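You operate a simulated robot arm through the tools that you are given. There is no shell and no other tool. Be economical: measure what you need, move in short steps, check, and stop when the job is done.

You run a simulated two-armed robot. Do the job below in one go: nothing can be reset, and whatever is moved stays where it is left.

## Task
Take the cap off the blue-capped jar and lay it down on the top of the yellow platform.

It is judged by the outcome, as a careful person would: the job done as asked, and still so three seconds after it is handed in. It fails if anything else is knocked over, pushed out of place, dropped, spilled or broken. A push-on lid holds only when it is set on centred and level and pressed home; a screw cap is set on level and turned clockwise until tight.

## Robot
Two 6-joint arms with two-finger grippers on one trunk, on a base that drives. Base frame: it is fixed to the floor where the robot stands at the start and does not move with it; the origin is under the middle of the robot, x ahead of it, y to its left, z up; the surface under the hand at the start is at about z = 76. Readings come in cm, rad, newtons and seconds.
The left shoulder is at the start at [3, 17.8, 91.3], the right one opposite. With the tool pointing down near the work surface each hand reaches from about 42 to 84 cm from the robot's upright axis, wherever it stands, measured 20 degrees to its own side. Payload 2.54 kg a hand.
The TCP of each hand is the grasp point between the finger pads, 3 cm short of the fingertips. In the tool frame z runs along the fingers and y along their closing line. The gripper opens to 11.6 cm. The gripper's body begins 9.5 cm behind the TCP.
Orientation is told as [roll, pitch, yaw] about the base's x, y, z axes, in that order, counted from this pose: with the fingers straight down and closing along the base's y, the tool's x points along the base's -x, its y along +y and its z along -z.

## Interface
- The arms move only by the tool servo_tool. It takes "left_commands", "right_commands" or both (then of equal length, played together; a hand with none holds still); each is a list of rows, each a list of 7 numbers: the turn, a rotation vector about the tool's x, y, z in rad, then the shift along the tool's x, y, z in cm, then the finger opening in cm, from 0 to 11.6. In form: [[wx, wy, wz, x, y, z, gripper], ...]. A call has 1 to 12 rows; each row shifts and turns the commanded pose from where the row before left it, along the tool's axes as they then stand. Each row takes 0.2 s and may step no farther than 5 cm and 0.15 rad from the row before; otherwise, or with a gripper value out of range, the whole call is refused. A pose out of reach is approached as far as the arm can. The call stops where the force on the tool passes 40 N (or 10 N more than at its start, if that is more) or the arm is blocked; 0.2 s more then pass. The fingers move at their own pace (about 15.3 cm/s each) and stop on an object; they squeeze with about 23 N. The grip force told is the motor's: it shows also when the fingers shut on nothing. Time passes only in rows, and 0.2 s behind the last, so rows that do not move let the fingers close. It gives the time, the measured TCP pose, the force on the tool (base axes), the opening and the grip force at its end, in the units of the frame above (readings bear some noise), with the torque about the TCP (base axes, N m) and any sound that the robot's microphone picked up.
- Cameras (640 x 400 px; columns grow to the right, rows downward): "scene" is now at [4.47, -0.3, 164.22]; the picture's right is [0.09, -1.00, 0.00], its down [-0.75, -0.07, -0.66] and it looks along [0.65, 0.06, -0.75] (base axes); focal length 262 px, centre (320, 200). "left" rides on the left gripper at [6.9, 1.5, -12.2] in its tool frame; the picture's right is [-0.21, 0.98, 0.00], its down [-0.83, -0.18, -0.53] and it looks along [-0.52, -0.11, 0.85] (tool axes); focal length 251 px, centre (320, 200). "right" rides on the right gripper at [6.9, -1.5, -12.2] in its tool frame; the picture's right is [0.21, 0.98, 0.00], its down [-0.83, 0.18, -0.53] and it looks along [-0.52, 0.11, 0.85] (tool axes); focal length 251 px, centre (320, 200). There is no depth. A picture from a camera that has moved, and an enlarged one, comes with that camera's place and axes in the base frame and with its lens. The place of the scene camera against the robot may be out by one fixed shift of up to 1.8 cm in any direction.
- get_image(camera): a new picture of that camera. No time passes.
- raise_lower(by): slides the trunk up (or, below 0, down) by that many cm; the arms and the scene camera ride with it, the base frame stays. It gives what a move gives, with no picture.
- steer(legs): drives the robot by 1 to 6 legs, each [ahead, left, turn to the left] in cm, cm and rad, along the robot's own axes; the way and the turn of a leg run together, so that a leg with both is an arc; at most 150 cm and 3.142 rad a leg. The arms and the cameras ride along, it lands a little off, and it stops where it bumps. It gives what a move gives.
- turn_head(pan, tilt): turns the head with the scene camera to pan (to the left, within 2.496 rad either way) and tilt (down, from -0.506 to 1.204), counted from straight ahead of the robot. It gives what a move gives.
- close_up(camera, box): a new picture of the part [left, top, right, bottom] of that camera's present view, enlarged. No time passes.
- finish_job(): hands the job in; it is judged then, once.

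Go step by step. Nothing tells you exact positions but the pictures and the camera data: compare them with the known pose of the tool, close in by small moves and look again before you grip or let go. The budget is 120 turns and 108 pictures, counting those below and the enlarged ones. Unless the task says otherwise, let go and move clear before handing in, and close with one line.

The tools are called after "Emit:" as name(argument=value, ...) on one line, values as JSON. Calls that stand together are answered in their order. servo_tool: Moves the arms, as the interface text tells. Its arguments: {"type":"object","properties":{"left_commands":{"type":"array"},"right_commands":{"type":"array"}},"required":[]} The other tools are called the same way: raise_lower (by) slides the trunk up or down; steer (legs) drives the base; turn_head (pan, tilt) turns the head that bears the scene camera; get_image (camera) takes a picture; close_up (camera, box) takes an enlarged picture of a part of a camera's view; finish_job () hands the job in.

At the start:

```text
time_s: 0.0
left_position: [49.38, 29.44, 107.38]
left_tool_rot: [-0.001, 0.0, 0.001]
left_wrist_force: [0.6, -0.5, 0.2]
left_torque: [0.0, 0.02, -0.01]
left_gripper_width: 11.56
left_grasp_force: 0.1
right_position: [48.87, -13.77, 108.75]
right_tool_rot: [0.001, 0.0, 0.0]
right_wrist_force: [-0.3, 0.5, 0.4]
right_torque: [0.05, -0.01, 0.0]
right_gripper_width: 11.59
right_grasp_force: 0.0
trunk travel left (down, up): [-12.5, 41.5]
robot x, y, heading: [0.29, -0.0, 0.004]
head pan, tilt: [0.087, 0.855]
```

scene: 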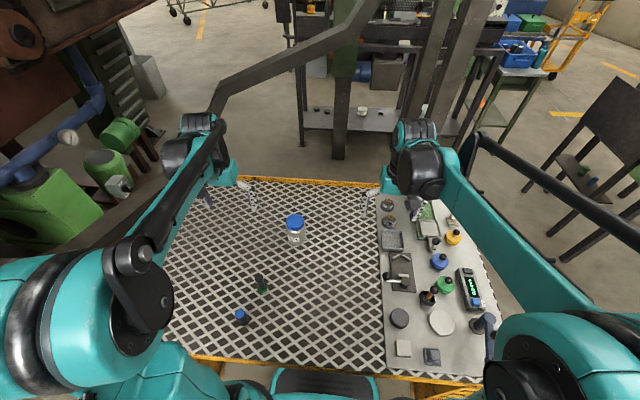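
right: 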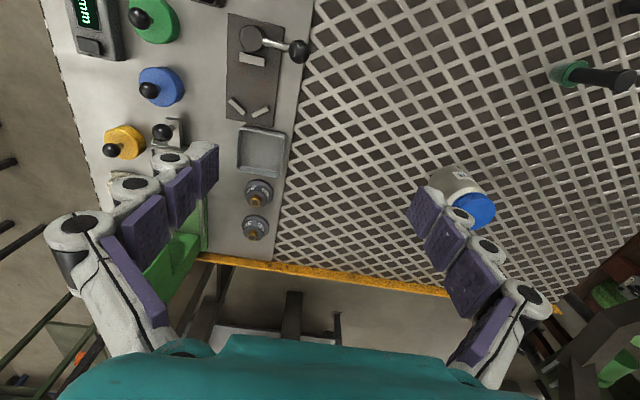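
left: 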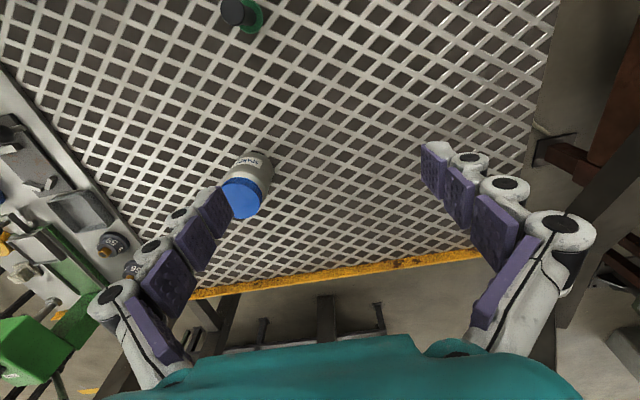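

I see a blue-capped jar near the middle of the grating table, but no obvious yellow platform yet. I'll enlarge the table view and look around.

Emit:
close_up(camera="scene", box=[180, 170, 400, 380])

Emit:
close_up(camera="scene", box=[280, 0, 640, 200])

Emit:
turn_head(pan=1.2, tilt=0.6)

Emit:
get_image(camera="scene")

Emit:
turn_head(pan=-1.2, tilt=0.6)

Emit:
get_image(camera="scene")

```text
1.90 times, centred on (290, 275) of scene
camera zoom: at [4.47, -0.3, 164.22], right [0.09, -1.0, 0.0], down [-0.75, -0.07, -0.66], along [0.65, 0.06, -0.75], focal length 499 px, centre (377, 57)
```

zoom: 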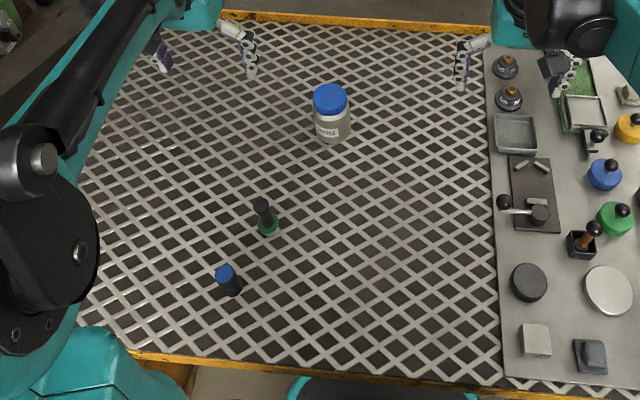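

```text
1.78 times, centred on (460, 100) of scene
camera zoom: at [4.47, -0.3, 164.22], right [0.09, -1.0, 0.0], down [-0.75, -0.07, -0.66], along [0.65, 0.06, -0.75], focal length 465 px, centre (71, 378)
```

zoom: 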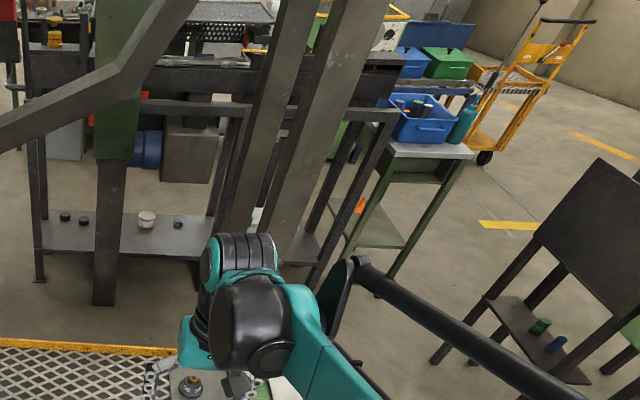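

```text
time_s: 1.3
left_position: [49.45, 29.53, 107.42]
left_tool_rot: [0.001, 0.0, 0.0]
left_wrist_force: [-0.3, -0.4, 0.3]
left_torque: [0.01, -0.01, 0.03]
left_gripper_width: 11.62
left_grasp_force: 0.0
right_position: [48.96, -13.76, 108.65]
right_tool_rot: [0.001, 0.001, -0.001]
right_wrist_force: [0.3, 0.0, 0.7]
right_torque: [-0.01, 0.01, 0.01]
right_gripper_width: 11.61
right_grasp_force: 0.1
trunk travel left (down, up): [-12.5, 41.5]
robot x, y, heading: [-0.14, 0.2, -0.002]
head pan, tilt: [1.201, 0.6]
```

```text
102 pictures are left
camera scene: at [-0.09, 7.25, 166.35], right [0.93, -0.36, 0.0], down [-0.2, -0.53, -0.82], along [0.3, 0.77, -0.57], focal length 262 px, centre (320, 200)
```

scene: 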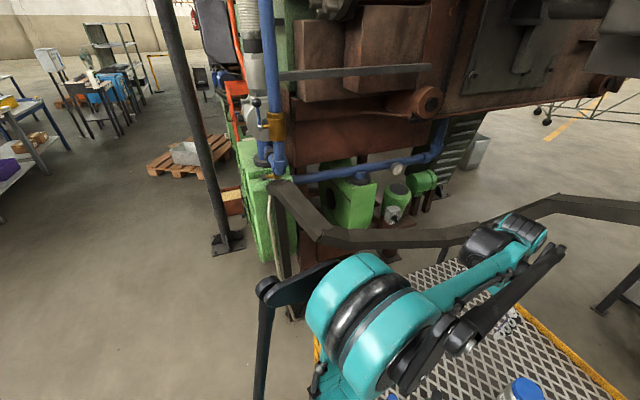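

```text
time_s: 3.5
left_position: [49.49, 29.37, 107.42]
left_tool_rot: [0.0, -0.001, 0.0]
left_wrist_force: [-0.3, 0.6, -0.1]
left_torque: [-0.01, 0.02, -0.02]
left_gripper_width: 11.61
left_grasp_force: 0.0
right_position: [49.0, -13.7, 108.72]
right_tool_rot: [0.0, 0.0, 0.002]
right_wrist_force: [-0.1, 0.3, 0.2]
right_torque: [0.01, 0.01, -0.01]
right_gripper_width: 11.61
right_grasp_force: 0.1
trunk travel left (down, up): [-12.5, 41.5]
robot x, y, heading: [0.3, 0.17, -0.001]
head pan, tilt: [-1.201, 0.6]
```

```text
101 pictures are left
camera scene: at [-0.09, -9.22, 166.35], right [-0.93, -0.36, 0.0], down [-0.2, 0.53, -0.83], along [0.3, -0.77, -0.56], focal length 262 px, centre (320, 200)
```

scene: 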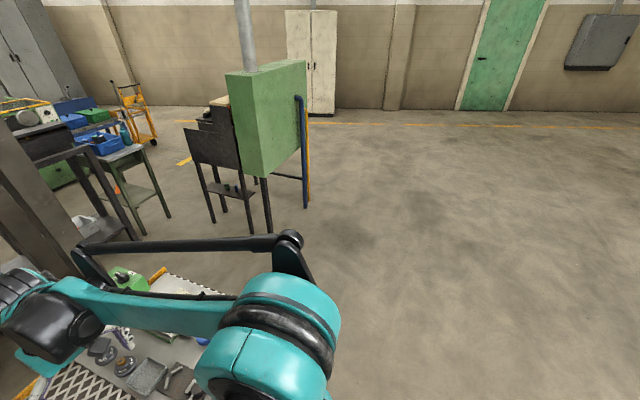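

No yellow platform to the sides yet. I'll look ahead, behind, and steeply down.

Emit:
turn_head(pan=2.4, tilt=0.6)

Emit:
get_image(camera="scene")

Emit:
turn_head(pan=-2.4, tilt=0.6)

Emit:
get_image(camera="scene")

Emit:
turn_head(pan=0.0, tilt=0.25)

Emit:
get_image(camera="scene")

Emit:
turn_head(pan=0.5, tilt=1.1)

Emit:
get_image(camera="scene")

Emit:
turn_head(pan=-0.5, tilt=1.1)

Emit:
get_image(camera="scene")

```text
time_s: 6.5
left_position: [49.38, 29.5, 107.37]
left_tool_rot: [-0.001, -0.001, 0.001]
left_wrist_force: [0.6, 0.1, -0.1]
left_torque: [0.03, 0.0, 0.01]
left_gripper_width: 11.59
left_grasp_force: 0.2
right_position: [48.98, -13.62, 108.61]
right_tool_rot: [0.001, 0.0, 0.0]
right_wrist_force: [0.0, -0.2, 0.6]
right_torque: [-0.01, 0.05, 0.01]
right_gripper_width: 11.59
right_grasp_force: 0.0
trunk travel left (down, up): [-12.5, 41.5]
robot x, y, heading: [-0.17, -0.36, 0.003]
head pan, tilt: [2.4, 0.6]
```

```text
100 pictures are left
camera scene: at [-9.81, 4.99, 166.35], right [0.68, 0.74, 0.0], down [0.42, -0.38, -0.83], along [-0.61, 0.56, -0.56], focal length 262 px, centre (320, 200)
```

scene: 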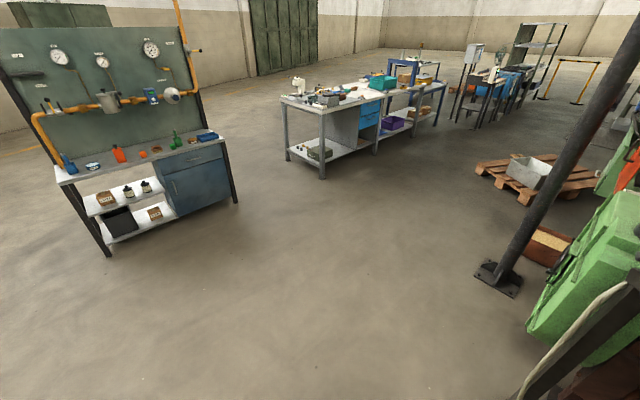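

```text
time_s: 10.3
left_position: [49.55, 29.48, 107.47]
left_tool_rot: [0.001, -0.001, -0.001]
left_wrist_force: [-0.8, 0.4, 1.0]
left_torque: [-0.01, 0.03, 0.01]
left_gripper_width: 11.61
left_grasp_force: 0.0
right_position: [49.0, -13.67, 108.67]
right_tool_rot: [0.0, -0.001, -0.001]
right_wrist_force: [-0.4, -0.2, -0.4]
right_torque: [0.03, -0.03, 0.0]
right_gripper_width: 11.59
right_grasp_force: 0.0
trunk travel left (down, up): [-12.5, 41.5]
robot x, y, heading: [-0.07, -0.07, -0.002]
head pan, tilt: [-2.4, 0.6]
```

```text
99 pictures are left
camera scene: at [-9.81, -6.96, 166.35], right [-0.68, 0.74, 0.0], down [0.42, 0.38, -0.83], along [-0.61, -0.56, -0.56], focal length 262 px, centre (320, 200)
```

scene: 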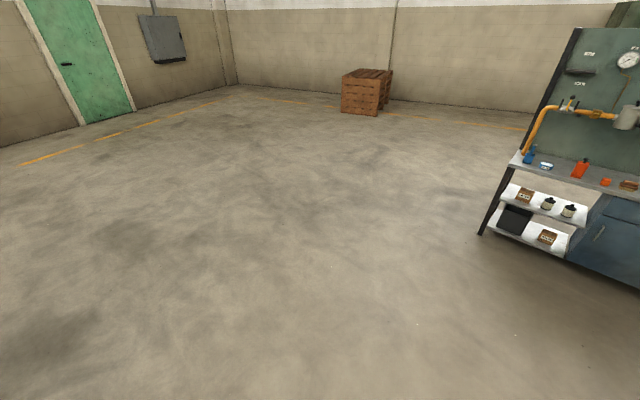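

```text
time_s: 12.5
left_position: [49.57, 29.5, 107.49]
left_tool_rot: [0.0, 0.0, 0.0]
left_wrist_force: [0.2, 0.1, 0.2]
left_torque: [-0.02, 0.02, -0.01]
left_gripper_width: 11.62
left_grasp_force: 0.1
right_position: [49.06, -13.71, 108.65]
right_tool_rot: [0.002, 0.001, 0.0]
right_wrist_force: [0.5, 1.3, -0.6]
right_torque: [0.0, 0.0, 0.01]
right_gripper_width: 11.61
right_grasp_force: 0.1
trunk travel left (down, up): [-12.5, 41.5]
robot x, y, heading: [0.0, -0.02, -0.002]
head pan, tilt: [0.0, 0.25]
```

```text
98 pictures are left
camera scene: at [6.05, -0.99, 169.57], right [0.0, -1.0, 0.0], down [-0.25, 0.0, -0.97], along [0.97, 0.0, -0.25], focal length 262 px, centre (320, 200)
```

scene: 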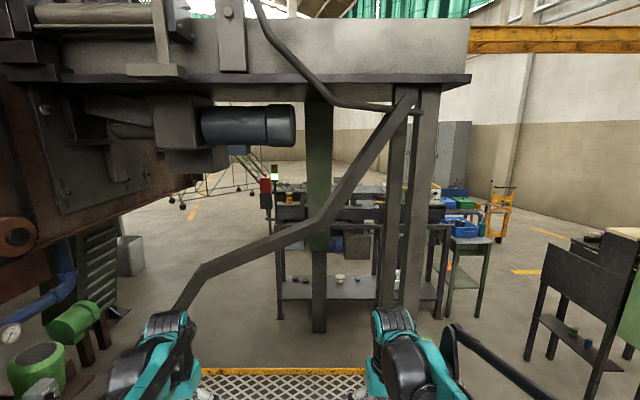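

```text
time_s: 13.7
left_position: [49.47, 29.5, 107.4]
left_tool_rot: [0.001, 0.0, 0.001]
left_wrist_force: [0.3, -0.4, 0.3]
left_torque: [-0.01, 0.0, -0.01]
left_gripper_width: 11.59
left_grasp_force: 0.0
right_position: [48.97, -13.7, 108.78]
right_tool_rot: [0.0, 0.001, -0.001]
right_wrist_force: [-0.7, -1.0, 0.4]
right_torque: [0.0, 0.0, -0.01]
right_gripper_width: 11.61
right_grasp_force: 0.0
trunk travel left (down, up): [-12.5, 41.5]
robot x, y, heading: [0.19, -0.01, -0.0]
head pan, tilt: [0.499, 1.1]
```

```text
97 pictures are left
camera scene: at [2.26, 2.04, 162.5], right [0.48, -0.88, 0.0], down [-0.78, -0.43, -0.45], along [0.4, 0.22, -0.89], focal length 262 px, centre (320, 200)
```

scene: 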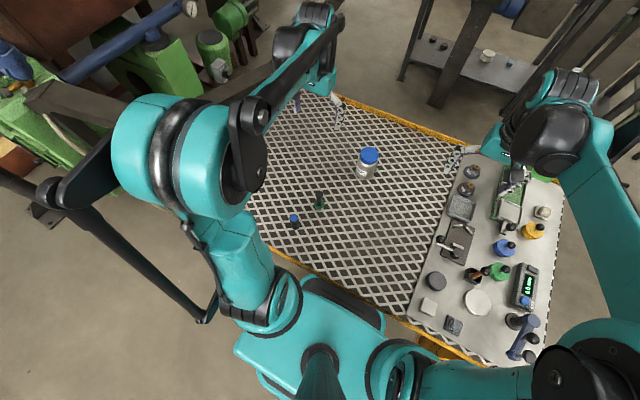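

```text
time_s: 15.0
left_position: [49.52, 29.5, 107.47]
left_tool_rot: [-0.001, 0.0, 0.001]
left_wrist_force: [0.1, -0.7, 0.5]
left_torque: [-0.01, 0.0, -0.03]
left_gripper_width: 11.6
left_grasp_force: 0.0
right_position: [48.94, -13.72, 108.75]
right_tool_rot: [-0.001, -0.001, 0.0]
right_wrist_force: [0.1, -0.7, -0.2]
right_torque: [0.01, -0.02, 0.01]
right_gripper_width: 11.6
right_grasp_force: 0.1
trunk travel left (down, up): [-12.5, 41.5]
robot x, y, heading: [-0.02, -0.09, 0.004]
head pan, tilt: [-0.499, 1.1]
```

```text
96 pictures are left
camera scene: at [2.25, -4.0, 162.49], right [-0.48, -0.88, 0.0], down [-0.78, 0.43, -0.45], along [0.4, -0.22, -0.89], focal length 262 px, centre (320, 200)
```

scene: 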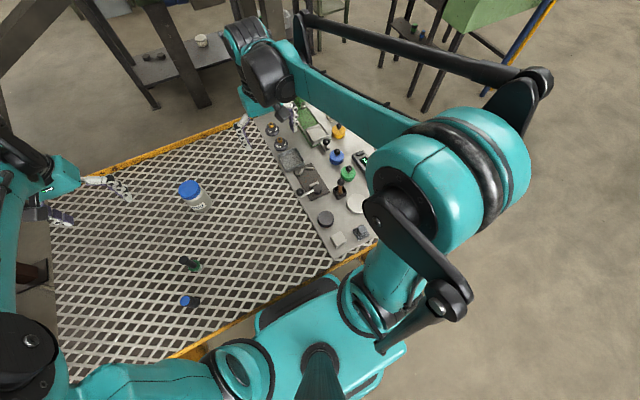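

The only nearby yellow-bodied thing is the table whose rim is yellow. I'll examine the rim and the far yellow objects more closely.

Emit:
close_up(camera="scene", box=[40, 200, 380, 400])

Emit:
turn_head(pan=-0.3, tilt=0.3)

Emit:
close_up(camera="scene", box=[180, 170, 500, 370])

Emit:
turn_head(pan=1.8, tilt=0.4)

Emit:
get_image(camera="scene")

Emit:
close_up(camera="scene", box=[0, 50, 320, 250])

```text
1.88 times, centred on (210, 300) of scene
camera zoom: at [2.25, -4.0, 162.49], right [-0.48, -0.88, 0.0], down [-0.78, 0.43, -0.45], along [0.4, -0.22, -0.89], focal length 493 px, centre (527, 12)
```

zoom: 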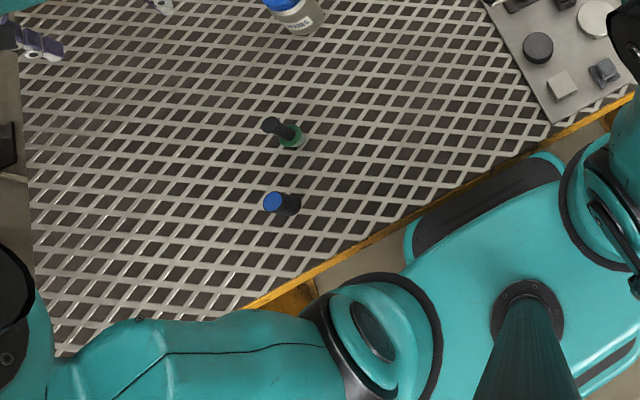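

```text
time_s: 16.1
left_position: [49.54, 29.49, 107.39]
left_tool_rot: [0.0, 0.0, 0.0]
left_wrist_force: [0.5, -0.1, 0.1]
left_torque: [0.02, -0.01, 0.0]
left_gripper_width: 11.6
left_grasp_force: 0.1
right_position: [48.89, -13.61, 108.61]
right_tool_rot: [0.0, 0.001, 0.0]
right_wrist_force: [0.6, 0.0, 0.1]
right_torque: [-0.02, -0.02, -0.04]
right_gripper_width: 11.64
right_grasp_force: 0.2
trunk travel left (down, up): [-12.5, 41.5]
robot x, y, heading: [0.09, 0.13, 0.003]
head pan, tilt: [-0.3, 0.3]
```

```text
2.00 times, centred on (340, 270) of scene
camera zoom: at [5.63, -3.75, 169.09], right [-0.3, -0.96, 0.0], down [-0.28, 0.09, -0.95], along [0.91, -0.28, -0.3], focal length 524 px, centre (280, 60)
```

zoom: 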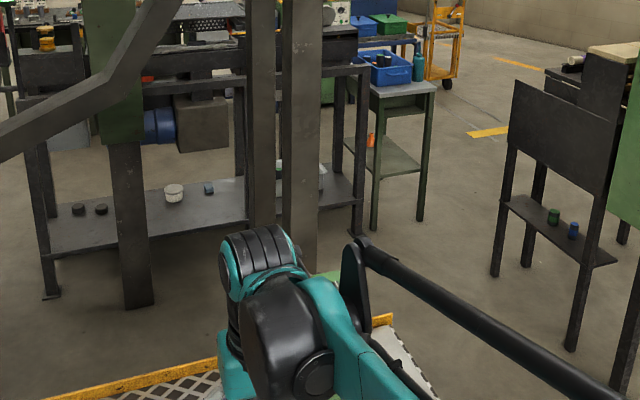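

```text
time_s: 18.1
left_position: [49.43, 29.52, 107.47]
left_tool_rot: [0.001, -0.001, 0.003]
left_wrist_force: [1.0, 0.2, 0.0]
left_torque: [-0.02, 0.03, -0.01]
left_gripper_width: 11.58
left_grasp_force: 0.2
right_position: [48.88, -13.77, 108.62]
right_tool_rot: [0.0, -0.001, -0.001]
right_wrist_force: [-0.2, 0.7, -1.0]
right_torque: [0.01, 0.01, -0.01]
right_gripper_width: 11.58
right_grasp_force: 0.1
trunk travel left (down, up): [-12.5, 41.5]
robot x, y, heading: [0.19, 0.31, -0.003]
head pan, tilt: [1.799, 0.4]
```

```text
93 pictures are left
camera scene: at [-5.39, 8.04, 168.18], right [0.97, 0.23, 0.0], down [0.09, -0.38, -0.92], along [-0.21, 0.9, -0.39], focal length 262 px, centre (320, 200)
```

scene: 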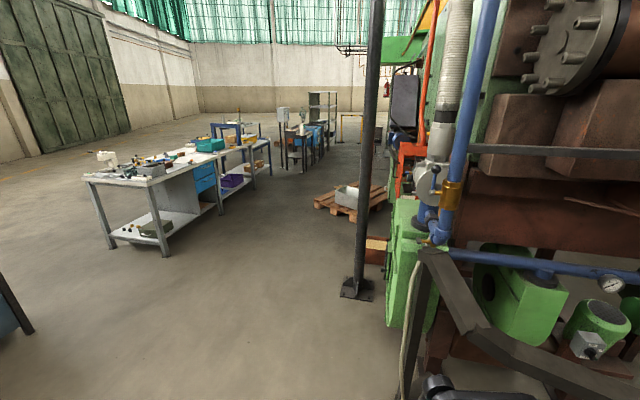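

```text
2.00 times, centred on (160, 150) of scene
camera zoom: at [-5.39, 8.04, 168.18], right [0.97, 0.23, 0.0], down [0.09, -0.38, -0.92], along [-0.21, 0.9, -0.39], focal length 524 px, centre (640, 300)
```

zoom: 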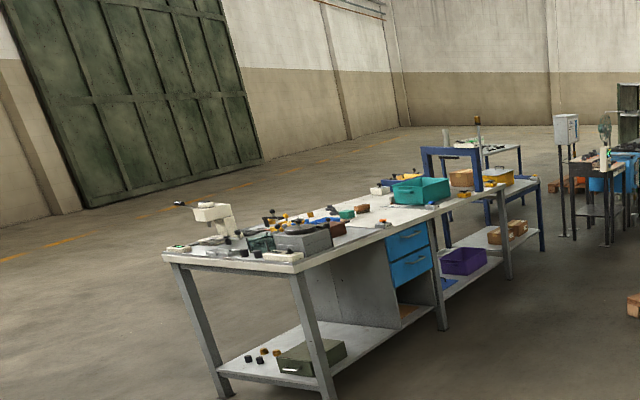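

No separate yellow platform exists anywhere in view, so I take it that the yellow-framed grating stand itself is the "yellow platform". The jar is about at (59, 15.5) with its cap top near z 88; I'll take a closer look at the cap type.

Emit:
close_up(camera="left", box=[200, 130, 300, 230])

Emit:
close_up(camera="right", box=[400, 140, 520, 240])

Emit:
turn_head(pan=0.087, tilt=0.855)

Emit:
close_up(camera="scene", box=[265, 200, 325, 255])

```text
4.00 times, centred on (250, 180) of left
camera zoom: at [42.52, 30.92, 119.59], right [0.21, 0.98, 0.0], down [0.83, -0.18, 0.53], along [0.52, -0.11, -0.85], focal length 1006 px, centre (600, 280)
```

zoom: 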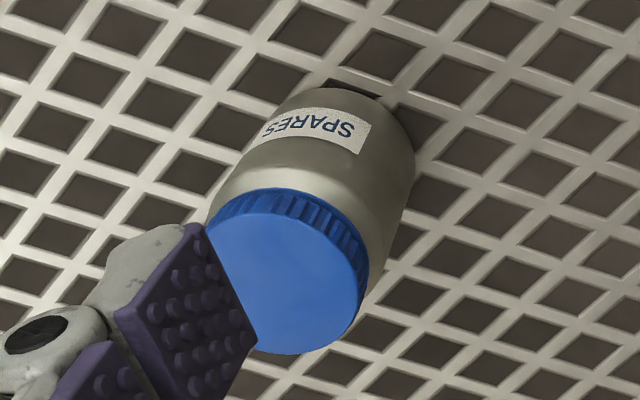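

```text
4.00 times, centred on (460, 190) of right
camera zoom: at [41.98, -15.19, 120.89], right [-0.21, 0.98, 0.0], down [0.83, 0.18, 0.53], along [0.52, 0.11, -0.85], focal length 1006 px, centre (-240, 240)
```

zoom: 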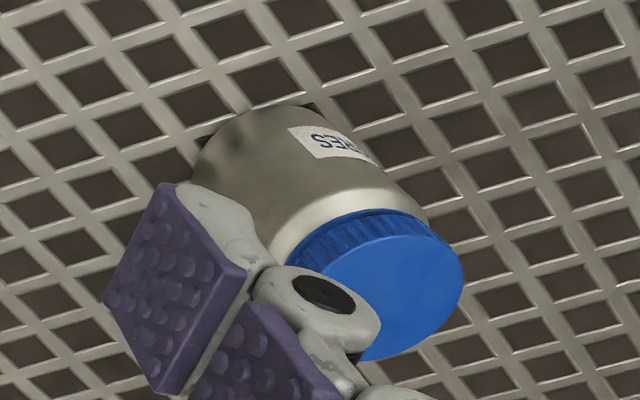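

```text
time_s: 19.9
left_position: [49.42, 29.46, 107.38]
left_tool_rot: [-0.001, 0.0, 0.0]
left_wrist_force: [-0.6, 0.1, -0.3]
left_torque: [-0.01, 0.02, 0.01]
left_gripper_width: 11.6
left_grasp_force: 0.0
right_position: [48.93, -13.72, 108.73]
right_tool_rot: [0.001, 0.0, 0.0]
right_wrist_force: [-0.3, 0.3, -0.5]
right_torque: [0.01, 0.01, -0.01]
right_gripper_width: 11.61
right_grasp_force: 0.0
trunk travel left (down, up): [-12.5, 41.5]
robot x, y, heading: [0.18, -0.04, 0.002]
head pan, tilt: [0.087, 0.855]
```

```text
7.27 times, centred on (295, 228) of scene
camera zoom: at [4.47, -0.3, 164.22], right [0.09, -1.0, 0.0], down [-0.75, -0.07, -0.66], along [0.65, 0.06, -0.75], focal length 1904 px, centre (502, 0)
```

zoom: 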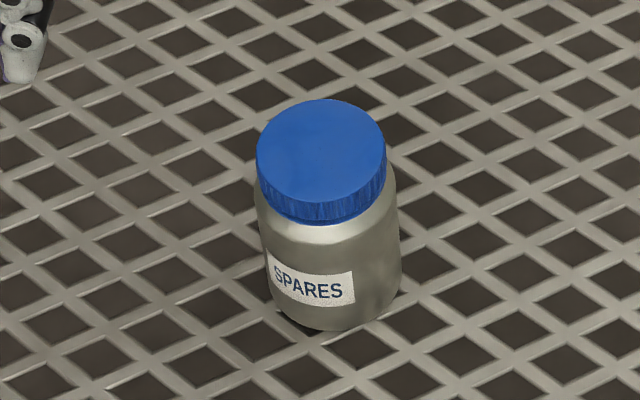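

The cap is ribbed, so it's most likely a screw cap; jar axis ≈ (59.9, 15.0), cap top z ≈ 87. The right hand will hold the jar body with a tilted grasp while the left hand unscrews; I'll move the right hand toward a pre-grasp first.

Emit:
servo_tool(right_commands=[[0, 0, 0, -0.34, 4.6, 0, 11.6], [0, 0, 0, -0.34, 4.6, 0, 11.6], [0, 0, 0, -0.34, 4.6, 0, 11.6], [0, 0, 0, -0.34, 4.6, 0, 11.6], [0, 0, 0, -0.34, 4.6, 0, 11.6], [0, 0, -0.13, 0, 0, 0, 11.6], [0, 0, -0.13, 0, 0, 0, 11.6], [0, 0, -0.13, 0, 0, 0, 11.6], [0, 0, -0.13, 0, 0, 0, 11.6]])

Emit:
servo_tool(right_commands=[[0, -0.145, 0, 0, 0, 0, 11.6], [0, -0.145, 0, 0, 0, 0, 11.6], [0, -0.145, 0, 0, 0, 0, 11.6], [0, -0.145, 0, 0, 0, 0, 11.6], [0, -0.145, 0, 0, 0, 0, 11.6], [0, -0.145, 0, 0, 0, 0, 11.6]])

Emit:
get_image(camera="right")

Emit:
get_image(camera="scene")

```text
time_s: 21.9
left_position: [49.45, 29.49, 107.48]
left_tool_rot: [-0.001, -0.001, 0.0]
left_wrist_force: [0.2, 0.5, 0.3]
left_torque: [-0.03, 0.0, -0.01]
left_gripper_width: 11.61
left_grasp_force: 0.1
right_position: [50.64, 9.35, 108.54]
right_tool_rot: [0.0, -0.001, 0.52]
right_wrist_force: [0.0, 0.0, 0.2]
right_torque: [-0.02, 0.03, 0.01]
right_gripper_width: 11.59
right_grasp_force: 0.0
trunk travel left (down, up): [-12.5, 41.5]
robot x, y, heading: [0.05, -0.2, -0.0]
head pan, tilt: [0.087, 0.855]
```

```text
time_s: 23.2
left_position: [49.44, 29.46, 107.46]
left_tool_rot: [0.001, 0.001, 0.0]
left_wrist_force: [-0.1, -0.6, 0.6]
left_torque: [0.0, -0.02, -0.01]
left_gripper_width: 11.61
left_grasp_force: 0.0
right_position: [50.7, 9.31, 108.63]
right_tool_rot: [-0.001, -0.873, 0.52]
right_wrist_force: [0.2, 0.5, 1.3]
right_torque: [0.0, 0.03, 0.0]
right_gripper_width: 11.58
right_grasp_force: 0.1
trunk travel left (down, up): [-12.5, 41.5]
robot x, y, heading: [-0.17, -0.35, 0.001]
head pan, tilt: [0.087, 0.855]
```

```text
88 pictures are left
camera right: at [39.38, 1.14, 111.24], right [-0.61, 0.78, -0.16], down [0.02, 0.22, 0.98], along [0.8, 0.59, -0.14], focal length 251 px, centre (320, 200)
```

right: 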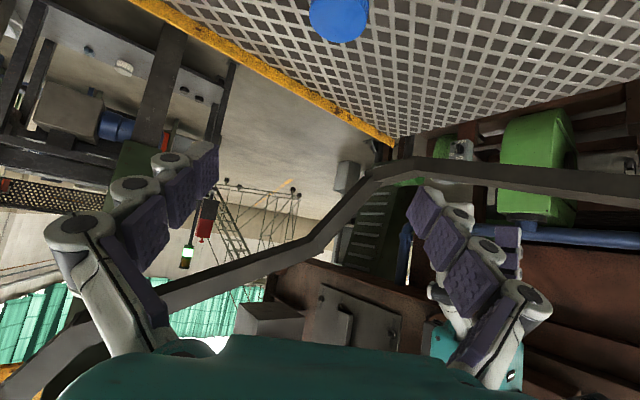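

```text
87 pictures are left
camera scene: at [4.44, -0.32, 164.22], right [0.09, -1.0, 0.0], down [-0.75, -0.07, -0.66], along [0.65, 0.06, -0.75], focal length 262 px, centre (320, 200)
```

scene: 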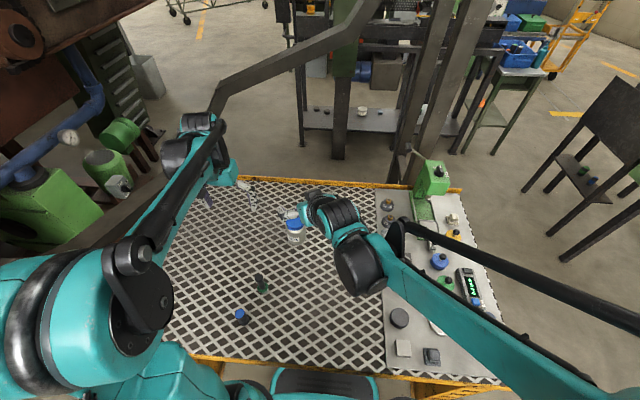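

The right hand is turned as wanted. I lower it to the pre-grasp pose behind the jar.

Emit:
servo_tool(right_commands=[[0, 0, 0, 3.0, 0, 2.52, 11.6], [0, 0, 0, 3.0, 0, 2.52, 11.6], [0, 0, 0, 3.0, 0, 2.52, 11.6], [0, 0, 0, 3.0, 0, 2.52, 11.6], [0, 0, 0, 3.0, 0, 2.52, 11.6]])

Emit:
get_image(camera="right")

Emit:
get_image(camera="left")

Emit:
close_up(camera="scene", box=[220, 160, 440, 300])

```text
time_s: 24.4
left_position: [49.5, 29.57, 107.44]
left_tool_rot: [0.0, -0.001, 0.0]
left_wrist_force: [0.9, 0.6, -0.3]
left_torque: [0.0, 0.04, -0.01]
left_gripper_width: 11.6
left_grasp_force: 0.0
right_position: [51.2, 9.63, 89.68]
right_tool_rot: [0.0, -0.866, 0.519]
right_wrist_force: [0.0, 0.4, -0.3]
right_torque: [0.0, -0.01, 0.0]
right_gripper_width: 11.55
right_grasp_force: 0.0
right hand out of reach, approached as far as the arm can: row 5
trunk travel left (down, up): [-12.5, 41.5]
robot x, y, heading: [0.02, -0.04, 0.001]
head pan, tilt: [0.087, 0.855]
```

```text
86 pictures are left
camera right: at [39.83, 1.48, 92.39], right [-0.61, 0.78, -0.16], down [0.02, 0.22, 0.98], along [0.8, 0.59, -0.15], focal length 251 px, centre (320, 200)
```

right: 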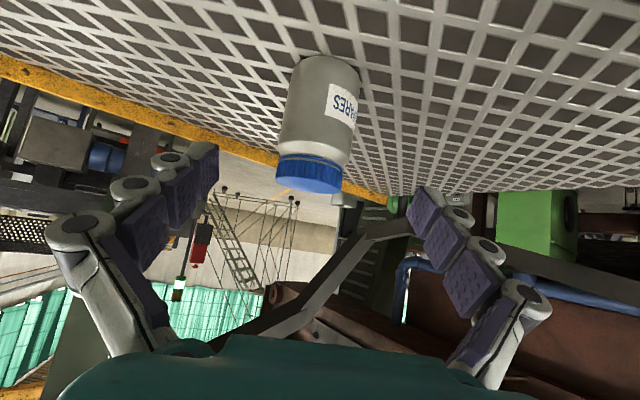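

```text
85 pictures are left
camera left: at [42.59, 30.96, 119.55], right [0.21, 0.98, 0.0], down [0.83, -0.18, 0.53], along [0.52, -0.11, -0.85], focal length 251 px, centre (320, 200)
```

left: 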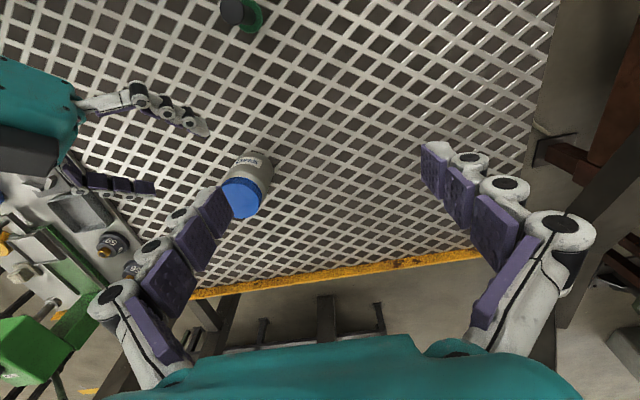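

```text
2.86 times, centred on (330, 230) of scene
camera zoom: at [4.55, -0.26, 164.22], right [0.09, -1.0, 0.0], down [-0.75, -0.07, -0.66], along [0.65, 0.06, -0.76], focal length 748 px, centre (291, 114)
```

zoom: 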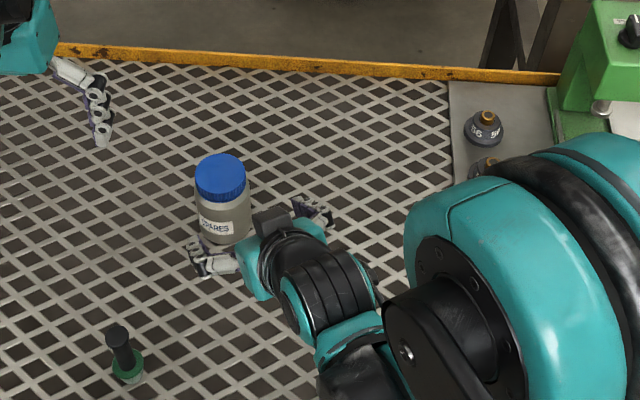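

The cap location checks out (≈60.2, 15.0). I slide the open right hand along its fingers toward the jar body, stopping short to check.

Emit:
servo_tool(right_commands=[[0, 0, 0, 0.2, 0.1, 3.0, 11.6], [0, 0, 0, 0.2, 0.1, 3.0, 11.6], [0, 0, 0, 0.2, 0.1, 3.0, 11.6]])

Emit:
get_image(camera="right")

Emit:
close_up(camera="left", box=[80, 50, 340, 250])

```text
time_s: 25.2
left_position: [49.59, 29.54, 107.36]
left_tool_rot: [0.001, 0.001, 0.001]
left_wrist_force: [0.3, 0.0, -0.2]
left_torque: [0.03, 0.03, 0.01]
left_gripper_width: 11.59
left_grasp_force: 0.1
right_position: [56.94, 13.2, 83.96]
right_tool_rot: [0.001, -0.866, 0.518]
right_wrist_force: [-0.4, -0.9, -0.2]
right_torque: [-0.05, 0.01, 0.0]
right_gripper_width: 11.58
right_grasp_force: 0.0
right hand out of reach, approached as far as the arm can: row 1
trunk travel left (down, up): [-12.5, 41.5]
robot x, y, heading: [-0.06, 0.23, -0.001]
head pan, tilt: [0.087, 0.855]
```

```text
83 pictures are left
camera right: at [45.75, 5.09, 86.64], right [-0.61, 0.78, -0.16], down [0.02, 0.22, 0.98], along [0.8, 0.59, -0.15], focal length 251 px, centre (320, 200)
```

right: 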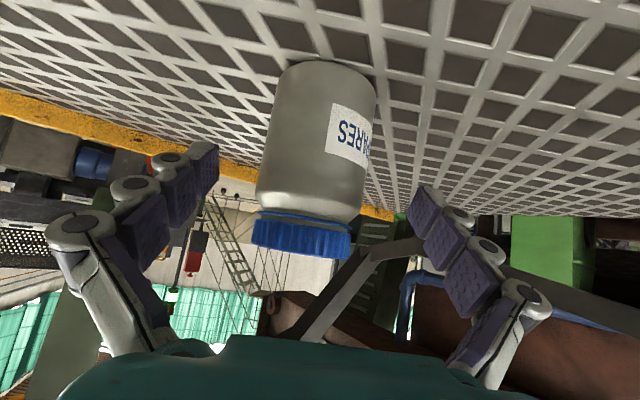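

```text
2.00 times, centred on (210, 150) of left
camera zoom: at [42.63, 30.98, 119.53], right [0.21, 0.98, 0.0], down [0.83, -0.18, 0.53], along [0.52, -0.12, -0.85], focal length 503 px, centre (540, 300)
```

zoom: 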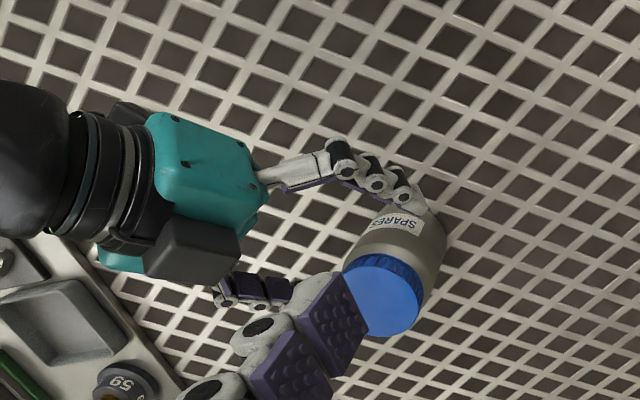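

The fingers straddle the jar. I advance the last ~5 cm, then close gently on the body.

Emit:
servo_tool(right_commands=[[0, 0, 0, 0.17, -0.08, 2.4, 11.6], [0, 0, 0, 0.17, -0.08, 2.4, 11.6]])

Emit:
get_image(camera="right")

Emit:
close_up(camera="left", box=[80, 50, 340, 250])

```text
time_s: 25.9
left_position: [49.47, 29.44, 107.5]
left_tool_rot: [0.001, 0.001, 0.001]
left_wrist_force: [-0.5, 0.9, -0.1]
left_torque: [0.01, -0.01, -0.01]
left_gripper_width: 11.58
left_grasp_force: 0.1
right_position: [59.85, 14.79, 80.41]
right_tool_rot: [-0.001, -0.87, 0.521]
right_wrist_force: [0.4, 0.0, 0.2]
right_torque: [-0.02, -0.02, -0.02]
right_gripper_width: 11.63
right_grasp_force: 0.1
trunk travel left (down, up): [-12.5, 41.5]
robot x, y, heading: [-0.23, -0.09, 0.001]
head pan, tilt: [0.087, 0.855]
```

```text
81 pictures are left
camera right: at [48.6, 6.54, 83.13], right [-0.61, 0.78, -0.16], down [0.02, 0.22, 0.98], along [0.8, 0.59, -0.15], focal length 251 px, centre (320, 200)
```

right: 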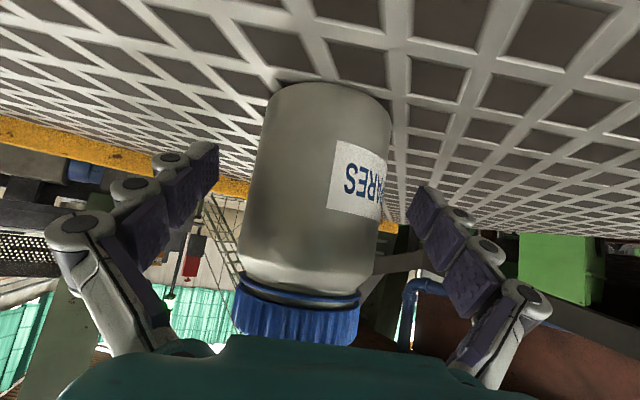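

```text
2.00 times, centred on (210, 150) of left
camera zoom: at [42.53, 30.93, 119.58], right [0.21, 0.98, 0.0], down [0.83, -0.18, 0.53], along [0.52, -0.11, -0.85], focal length 503 px, centre (540, 300)
```

zoom: 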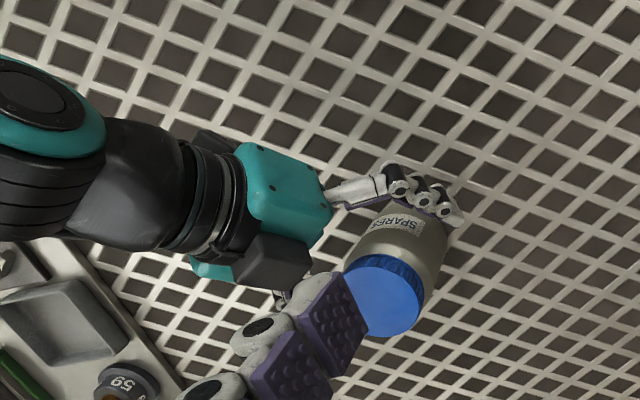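

Well centred about the jar. Closing the right fingers.

Emit:
servo_tool(right_commands=[[0, 0, 0, 0, 0, 0, 9.0], [0, 0, 0, 0, 0, 0, 8.2], [0, 0, 0, 0, 0, 0, 6.0], [0, 0, 0, 0, 0, 0, 6.0]])

Emit:
get_image(camera="right")

Emit:
close_up(camera="left", box=[80, 50, 340, 250])

```text
time_s: 26.9
left_position: [49.44, 29.47, 107.4]
left_tool_rot: [0.0, 0.001, 0.0]
left_wrist_force: [0.4, 0.2, 0.2]
left_torque: [-0.01, -0.01, 0.03]
left_gripper_width: 11.61
left_grasp_force: 0.0
right_position: [59.69, 14.52, 80.66]
right_tool_rot: [0.001, -0.869, 0.52]
right_wrist_force: [-0.2, -1.3, 3.7]
right_torque: [0.09, 0.02, 0.01]
right_gripper_width: 6.84
right_grasp_force: 23.4
trunk travel left (down, up): [-12.5, 41.5]
robot x, y, heading: [0.13, 0.08, 0.001]
head pan, tilt: [0.087, 0.855]
```

```text
79 pictures are left
camera right: at [48.56, 6.51, 83.15], right [-0.61, 0.78, -0.16], down [0.02, 0.22, 0.98], along [0.8, 0.59, -0.15], focal length 251 px, centre (320, 200)
```

right: 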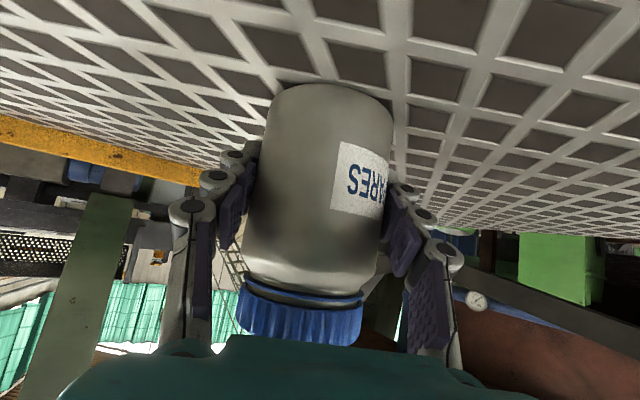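

```text
2.00 times, centred on (210, 150) of left
camera zoom: at [42.5, 30.91, 119.6], right [0.21, 0.98, 0.0], down [0.83, -0.18, 0.53], along [0.52, -0.11, -0.85], focal length 503 px, centre (540, 300)
```

zoom: 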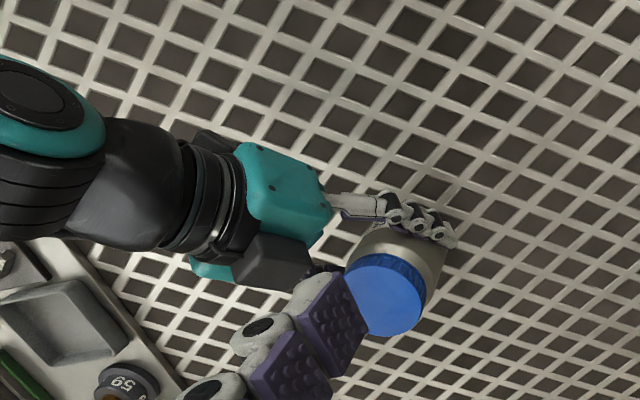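

The jar body is held (6.84 cm, 23 N). Now the left hand moves above the cap and turns to yaw −0.4.

Emit:
servo_tool(left_commands=[[0, 0, 0, -2.05, -2.9, 1.0, 11.6], [0, 0, 0, -2.05, -2.9, 1.0, 11.6], [0, 0, 0, -2.05, -2.9, 1.0, 11.6], [0, 0, 0, -2.05, -2.9, 1.0, 11.6], [0, 0, 0, -2.05, -2.9, 1.0, 11.6], [0, 0, 0.133, 0, 0, 0, 11.6], [0, 0, 0.133, 0, 0, 0, 11.6], [0, 0, 0.133, 0, 0, 0, 11.6]])

Emit:
get_image(camera="left")

Emit:
get_image(camera="scene")

```text
time_s: 28.6
left_position: [59.66, 14.91, 102.41]
left_tool_rot: [0.001, -0.001, -0.402]
left_wrist_force: [-0.3, -0.2, -1.1]
left_torque: [-0.05, -0.01, -0.01]
left_gripper_width: 11.59
left_grasp_force: 0.1
right_position: [59.75, 14.67, 80.58]
right_tool_rot: [0.001, -0.87, 0.519]
right_wrist_force: [1.1, 0.8, 4.1]
right_torque: [0.21, -0.07, -0.04]
right_gripper_width: 6.85
right_grasp_force: 23.1
trunk travel left (down, up): [-12.5, 41.5]
robot x, y, heading: [0.02, -0.3, 0.003]
head pan, tilt: [0.087, 0.855]
```

```text
77 pictures are left
camera left: at [53.93, 18.98, 114.57], right [0.58, 0.82, 0.0], down [0.69, -0.49, 0.53], along [0.44, -0.31, -0.85], focal length 251 px, centre (320, 200)
```

left: 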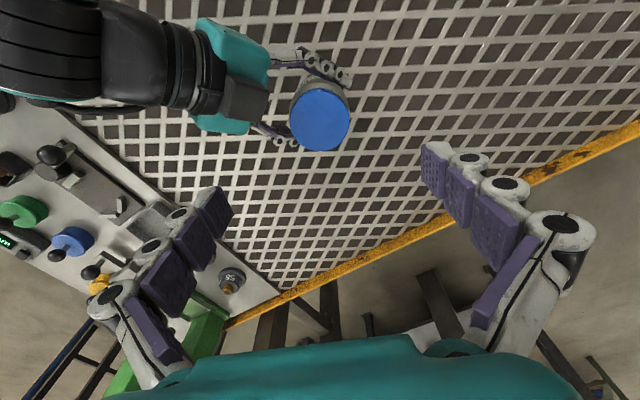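

```text
76 pictures are left
camera scene: at [4.45, -0.31, 164.22], right [0.09, -1.0, 0.0], down [-0.75, -0.07, -0.66], along [0.65, 0.06, -0.75], focal length 262 px, centre (320, 200)
```

scene: 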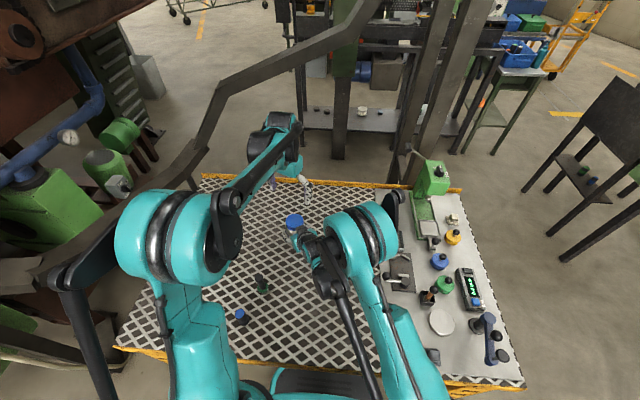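

The left camera puts the cap at (59.7, 14.9), directly under the left hand. To keep clear of the right hand I'll use yaw −0.1 to +1.1; turning back to −0.1, narrowing the opening to 8.8 and descending most of the way.

Emit:
servo_tool(left_commands=[[0, 0, -0.15, 0, 0, 0, 8.8], [0, 0, -0.15, 0, 0, 0, 8.8], [0, 0, 0, 0, 0, 4, 8.8], [0, 0, 0, 0, 0, 4, 8.8], [0, 0, 0, 0, 0, 2.5, 8.8]])

Emit:
get_image(camera="left")

Emit:
close_up(camera="scene", box=[240, 160, 380, 280])

```text
time_s: 29.9
left_position: [59.85, 15.01, 91.95]
left_tool_rot: [0.0, -0.001, -0.099]
left_wrist_force: [0.6, 0.3, -0.1]
left_torque: [0.01, 0.03, -0.01]
left_gripper_width: 8.81
left_grasp_force: 0.0
right_position: [59.8, 14.57, 80.66]
right_tool_rot: [0.001, -0.872, 0.52]
right_wrist_force: [-0.4, -0.8, 2.6]
right_torque: [0.13, -0.07, 0.0]
right_gripper_width: 6.81
right_grasp_force: 23.1
trunk travel left (down, up): [-12.5, 41.5]
robot x, y, heading: [0.34, 0.07, -0.0]
head pan, tilt: [0.087, 0.855]
```

```text
75 pictures are left
camera left: at [53.0, 17.08, 104.02], right [0.31, 0.95, 0.0], down [0.8, -0.26, 0.53], along [0.51, -0.17, -0.85], focal length 251 px, centre (320, 200)
```

left: 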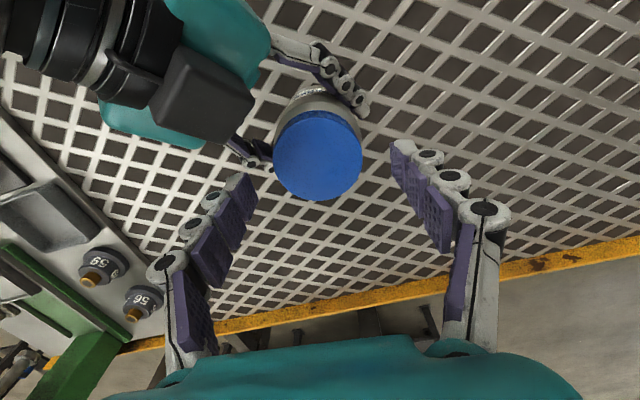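

```text
3.33 times, centred on (310, 220) of scene
camera zoom: at [4.44, -0.32, 164.22], right [0.09, -1.0, 0.0], down [-0.75, -0.07, -0.66], along [0.65, 0.06, -0.75], focal length 873 px, centre (353, 133)
```

zoom: 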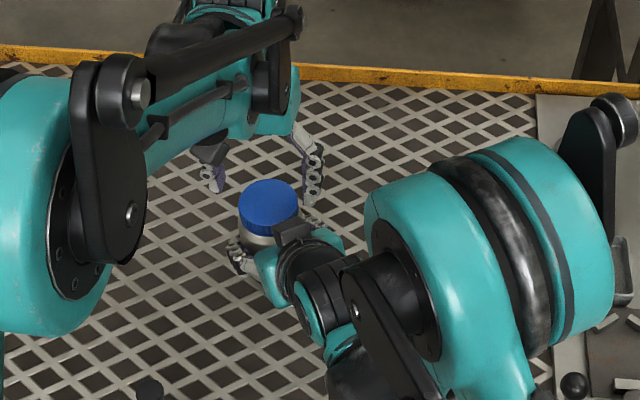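

Cap is centred between the left fingers. I descend to grip height (fingertips about 1.4 cm below the cap top) and close.

Emit:
servo_tool(left_commands=[[0, 0, 0, 0.1, -0.1, 1.7, 8.8], [0, 0, 0, 0.1, -0.1, 1.7, 8.8], [0, 0, 0, 0, 0, 0, 7.0], [0, 0, 0, 0, 0, 0, 5.0], [0, 0, 0, 0, 0, 0, 5.0]])

Emit:
get_image(camera="left")

Emit:
get_image(camera="right")

```text
time_s: 31.1
left_position: [59.57, 14.74, 88.62]
left_tool_rot: [-0.001, 0.0, -0.1]
left_wrist_force: [0.1, 0.1, 1.8]
left_torque: [0.02, -0.01, 0.02]
left_gripper_width: 6.17
left_grasp_force: 23.0
right_position: [59.78, 14.66, 80.58]
right_tool_rot: [0.0, -0.872, 0.52]
right_wrist_force: [-1.9, -0.1, 1.0]
right_torque: [0.06, 0.04, 0.01]
right_gripper_width: 6.83
right_grasp_force: 23.3
trunk travel left (down, up): [-12.5, 41.5]
robot x, y, heading: [0.11, -0.2, 0.002]
head pan, tilt: [0.087, 0.855]
```

```text
73 pictures are left
camera left: at [52.77, 16.9, 100.69], right [0.31, 0.95, 0.0], down [0.8, -0.26, 0.53], along [0.51, -0.17, -0.85], focal length 251 px, centre (320, 200)
```

left: 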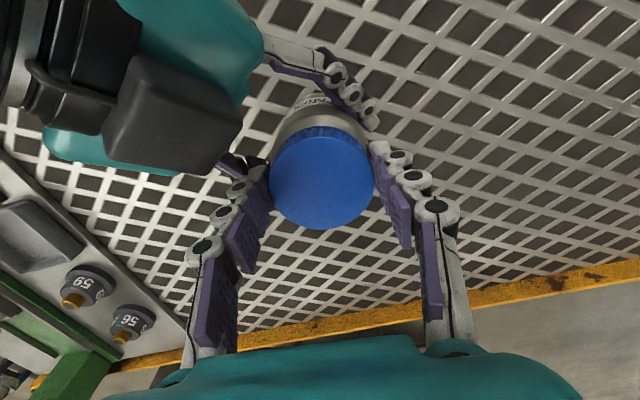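

```text
72 pictures are left
camera right: at [48.56, 6.52, 83.15], right [-0.61, 0.78, -0.16], down [0.02, 0.22, 0.98], along [0.8, 0.59, -0.15], focal length 251 px, centre (320, 200)
```

right: 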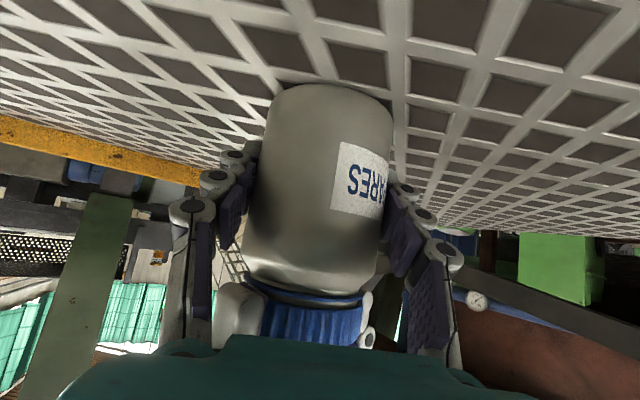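

The cap is gripped (6.17 cm). I turn it counter-clockwise a little and check torque and slip.

Emit:
servo_tool(left_commands=[[0, 0, -0.1, 0, 0, 0, 5.0], [0, 0, -0.1, 0, 0, 0, 5.0], [0, 0, -0.1, 0, 0, 0, 5.0], [0, 0, -0.1, 0, 0, 0, 5.0]])

Emit:
get_image(camera="right")

```text
time_s: 32.0
left_position: [59.39, 14.86, 88.45]
left_tool_rot: [-0.004, 0.0, 0.303]
left_wrist_force: [5.6, -10.3, 2.1]
left_torque: [-0.34, -0.16, -0.07]
left_gripper_width: 6.19
left_grasp_force: 22.9
right_position: [59.7, 14.68, 80.59]
right_tool_rot: [0.002, -0.871, 0.521]
right_wrist_force: [-4.7, 8.3, 1.4]
right_torque: [-0.43, -0.28, 0.03]
right_gripper_width: 6.83
right_grasp_force: 22.9
trunk travel left (down, up): [-12.5, 41.5]
robot x, y, heading: [0.06, 0.29, -0.009]
head pan, tilt: [0.087, 0.855]
```

```text
71 pictures are left
camera right: at [48.54, 6.56, 83.14], right [-0.61, 0.78, -0.16], down [0.02, 0.22, 0.98], along [0.8, 0.59, -0.15], focal length 251 px, centre (320, 200)
```

right: 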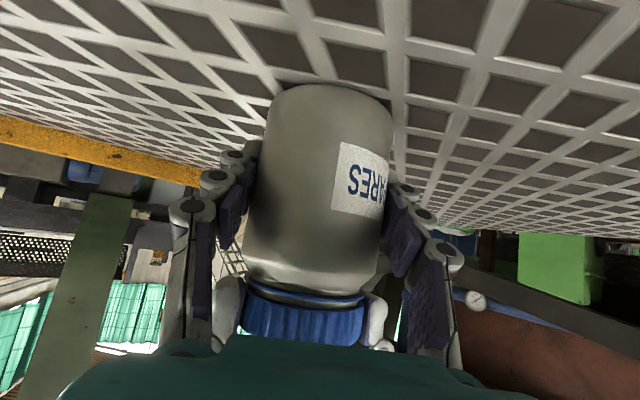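

The jar's label didn't move, so the cap turned (or slipped). I correct a small lateral offset and continue the stroke.

Emit:
servo_tool(left_commands=[[0, 0, 0, -0.1, -0.3, 0, 5.0], [0, 0, -0.1, 0, 0, 0, 5.0], [0, 0, -0.1, 0, 0, 0, 5.0], [0, 0, -0.1, 0, 0, 0, 5.0], [0, 0, -0.1, 0, 0, 0, 5.0], [0, 0, -0.1, 0, 0, 0, 5.0], [0, 0, -0.1, 0, 0, 0, 5.0], [0, 0, -0.1, 0, 0, 0, 5.0], [0, 0, -0.1, 0, 0, 0, 5.0]])

Emit:
get_image(camera="right")

Emit:
get_image(camera="left")

```text
time_s: 34.0
left_position: [59.74, 14.53, 88.5]
left_tool_rot: [-0.002, -0.001, 1.102]
left_wrist_force: [0.5, -12.6, 10.8]
left_torque: [-0.27, 0.05, -0.07]
left_gripper_width: 6.17
left_grasp_force: 23.2
right_position: [59.73, 14.68, 80.49]
right_tool_rot: [0.001, -0.871, 0.52]
right_wrist_force: [1.5, 10.8, -3.8]
right_torque: [-0.65, -0.22, 0.0]
right_gripper_width: 6.83
right_grasp_force: 22.8
trunk travel left (down, up): [-12.5, 41.5]
robot x, y, heading: [-0.66, -0.17, -0.002]
head pan, tilt: [0.087, 0.855]
```

```text
70 pictures are left
camera right: at [48.53, 6.54, 83.15], right [-0.61, 0.78, -0.16], down [0.02, 0.22, 0.98], along [0.8, 0.59, -0.15], focal length 251 px, centre (320, 200)
```

right: 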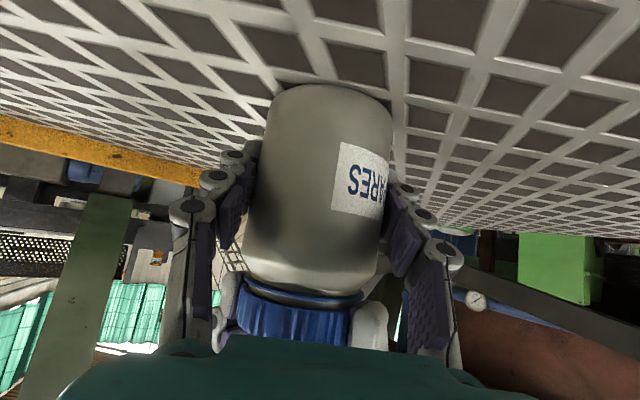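

```text
69 pictures are left
camera left: at [55.18, 8.91, 100.69], right [-0.77, 0.63, 0.0], down [0.53, 0.66, 0.53], along [0.34, 0.41, -0.85], focal length 251 px, centre (320, 200)
```

left: 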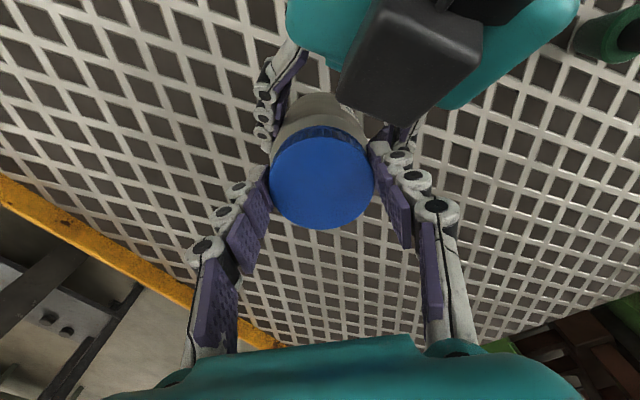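

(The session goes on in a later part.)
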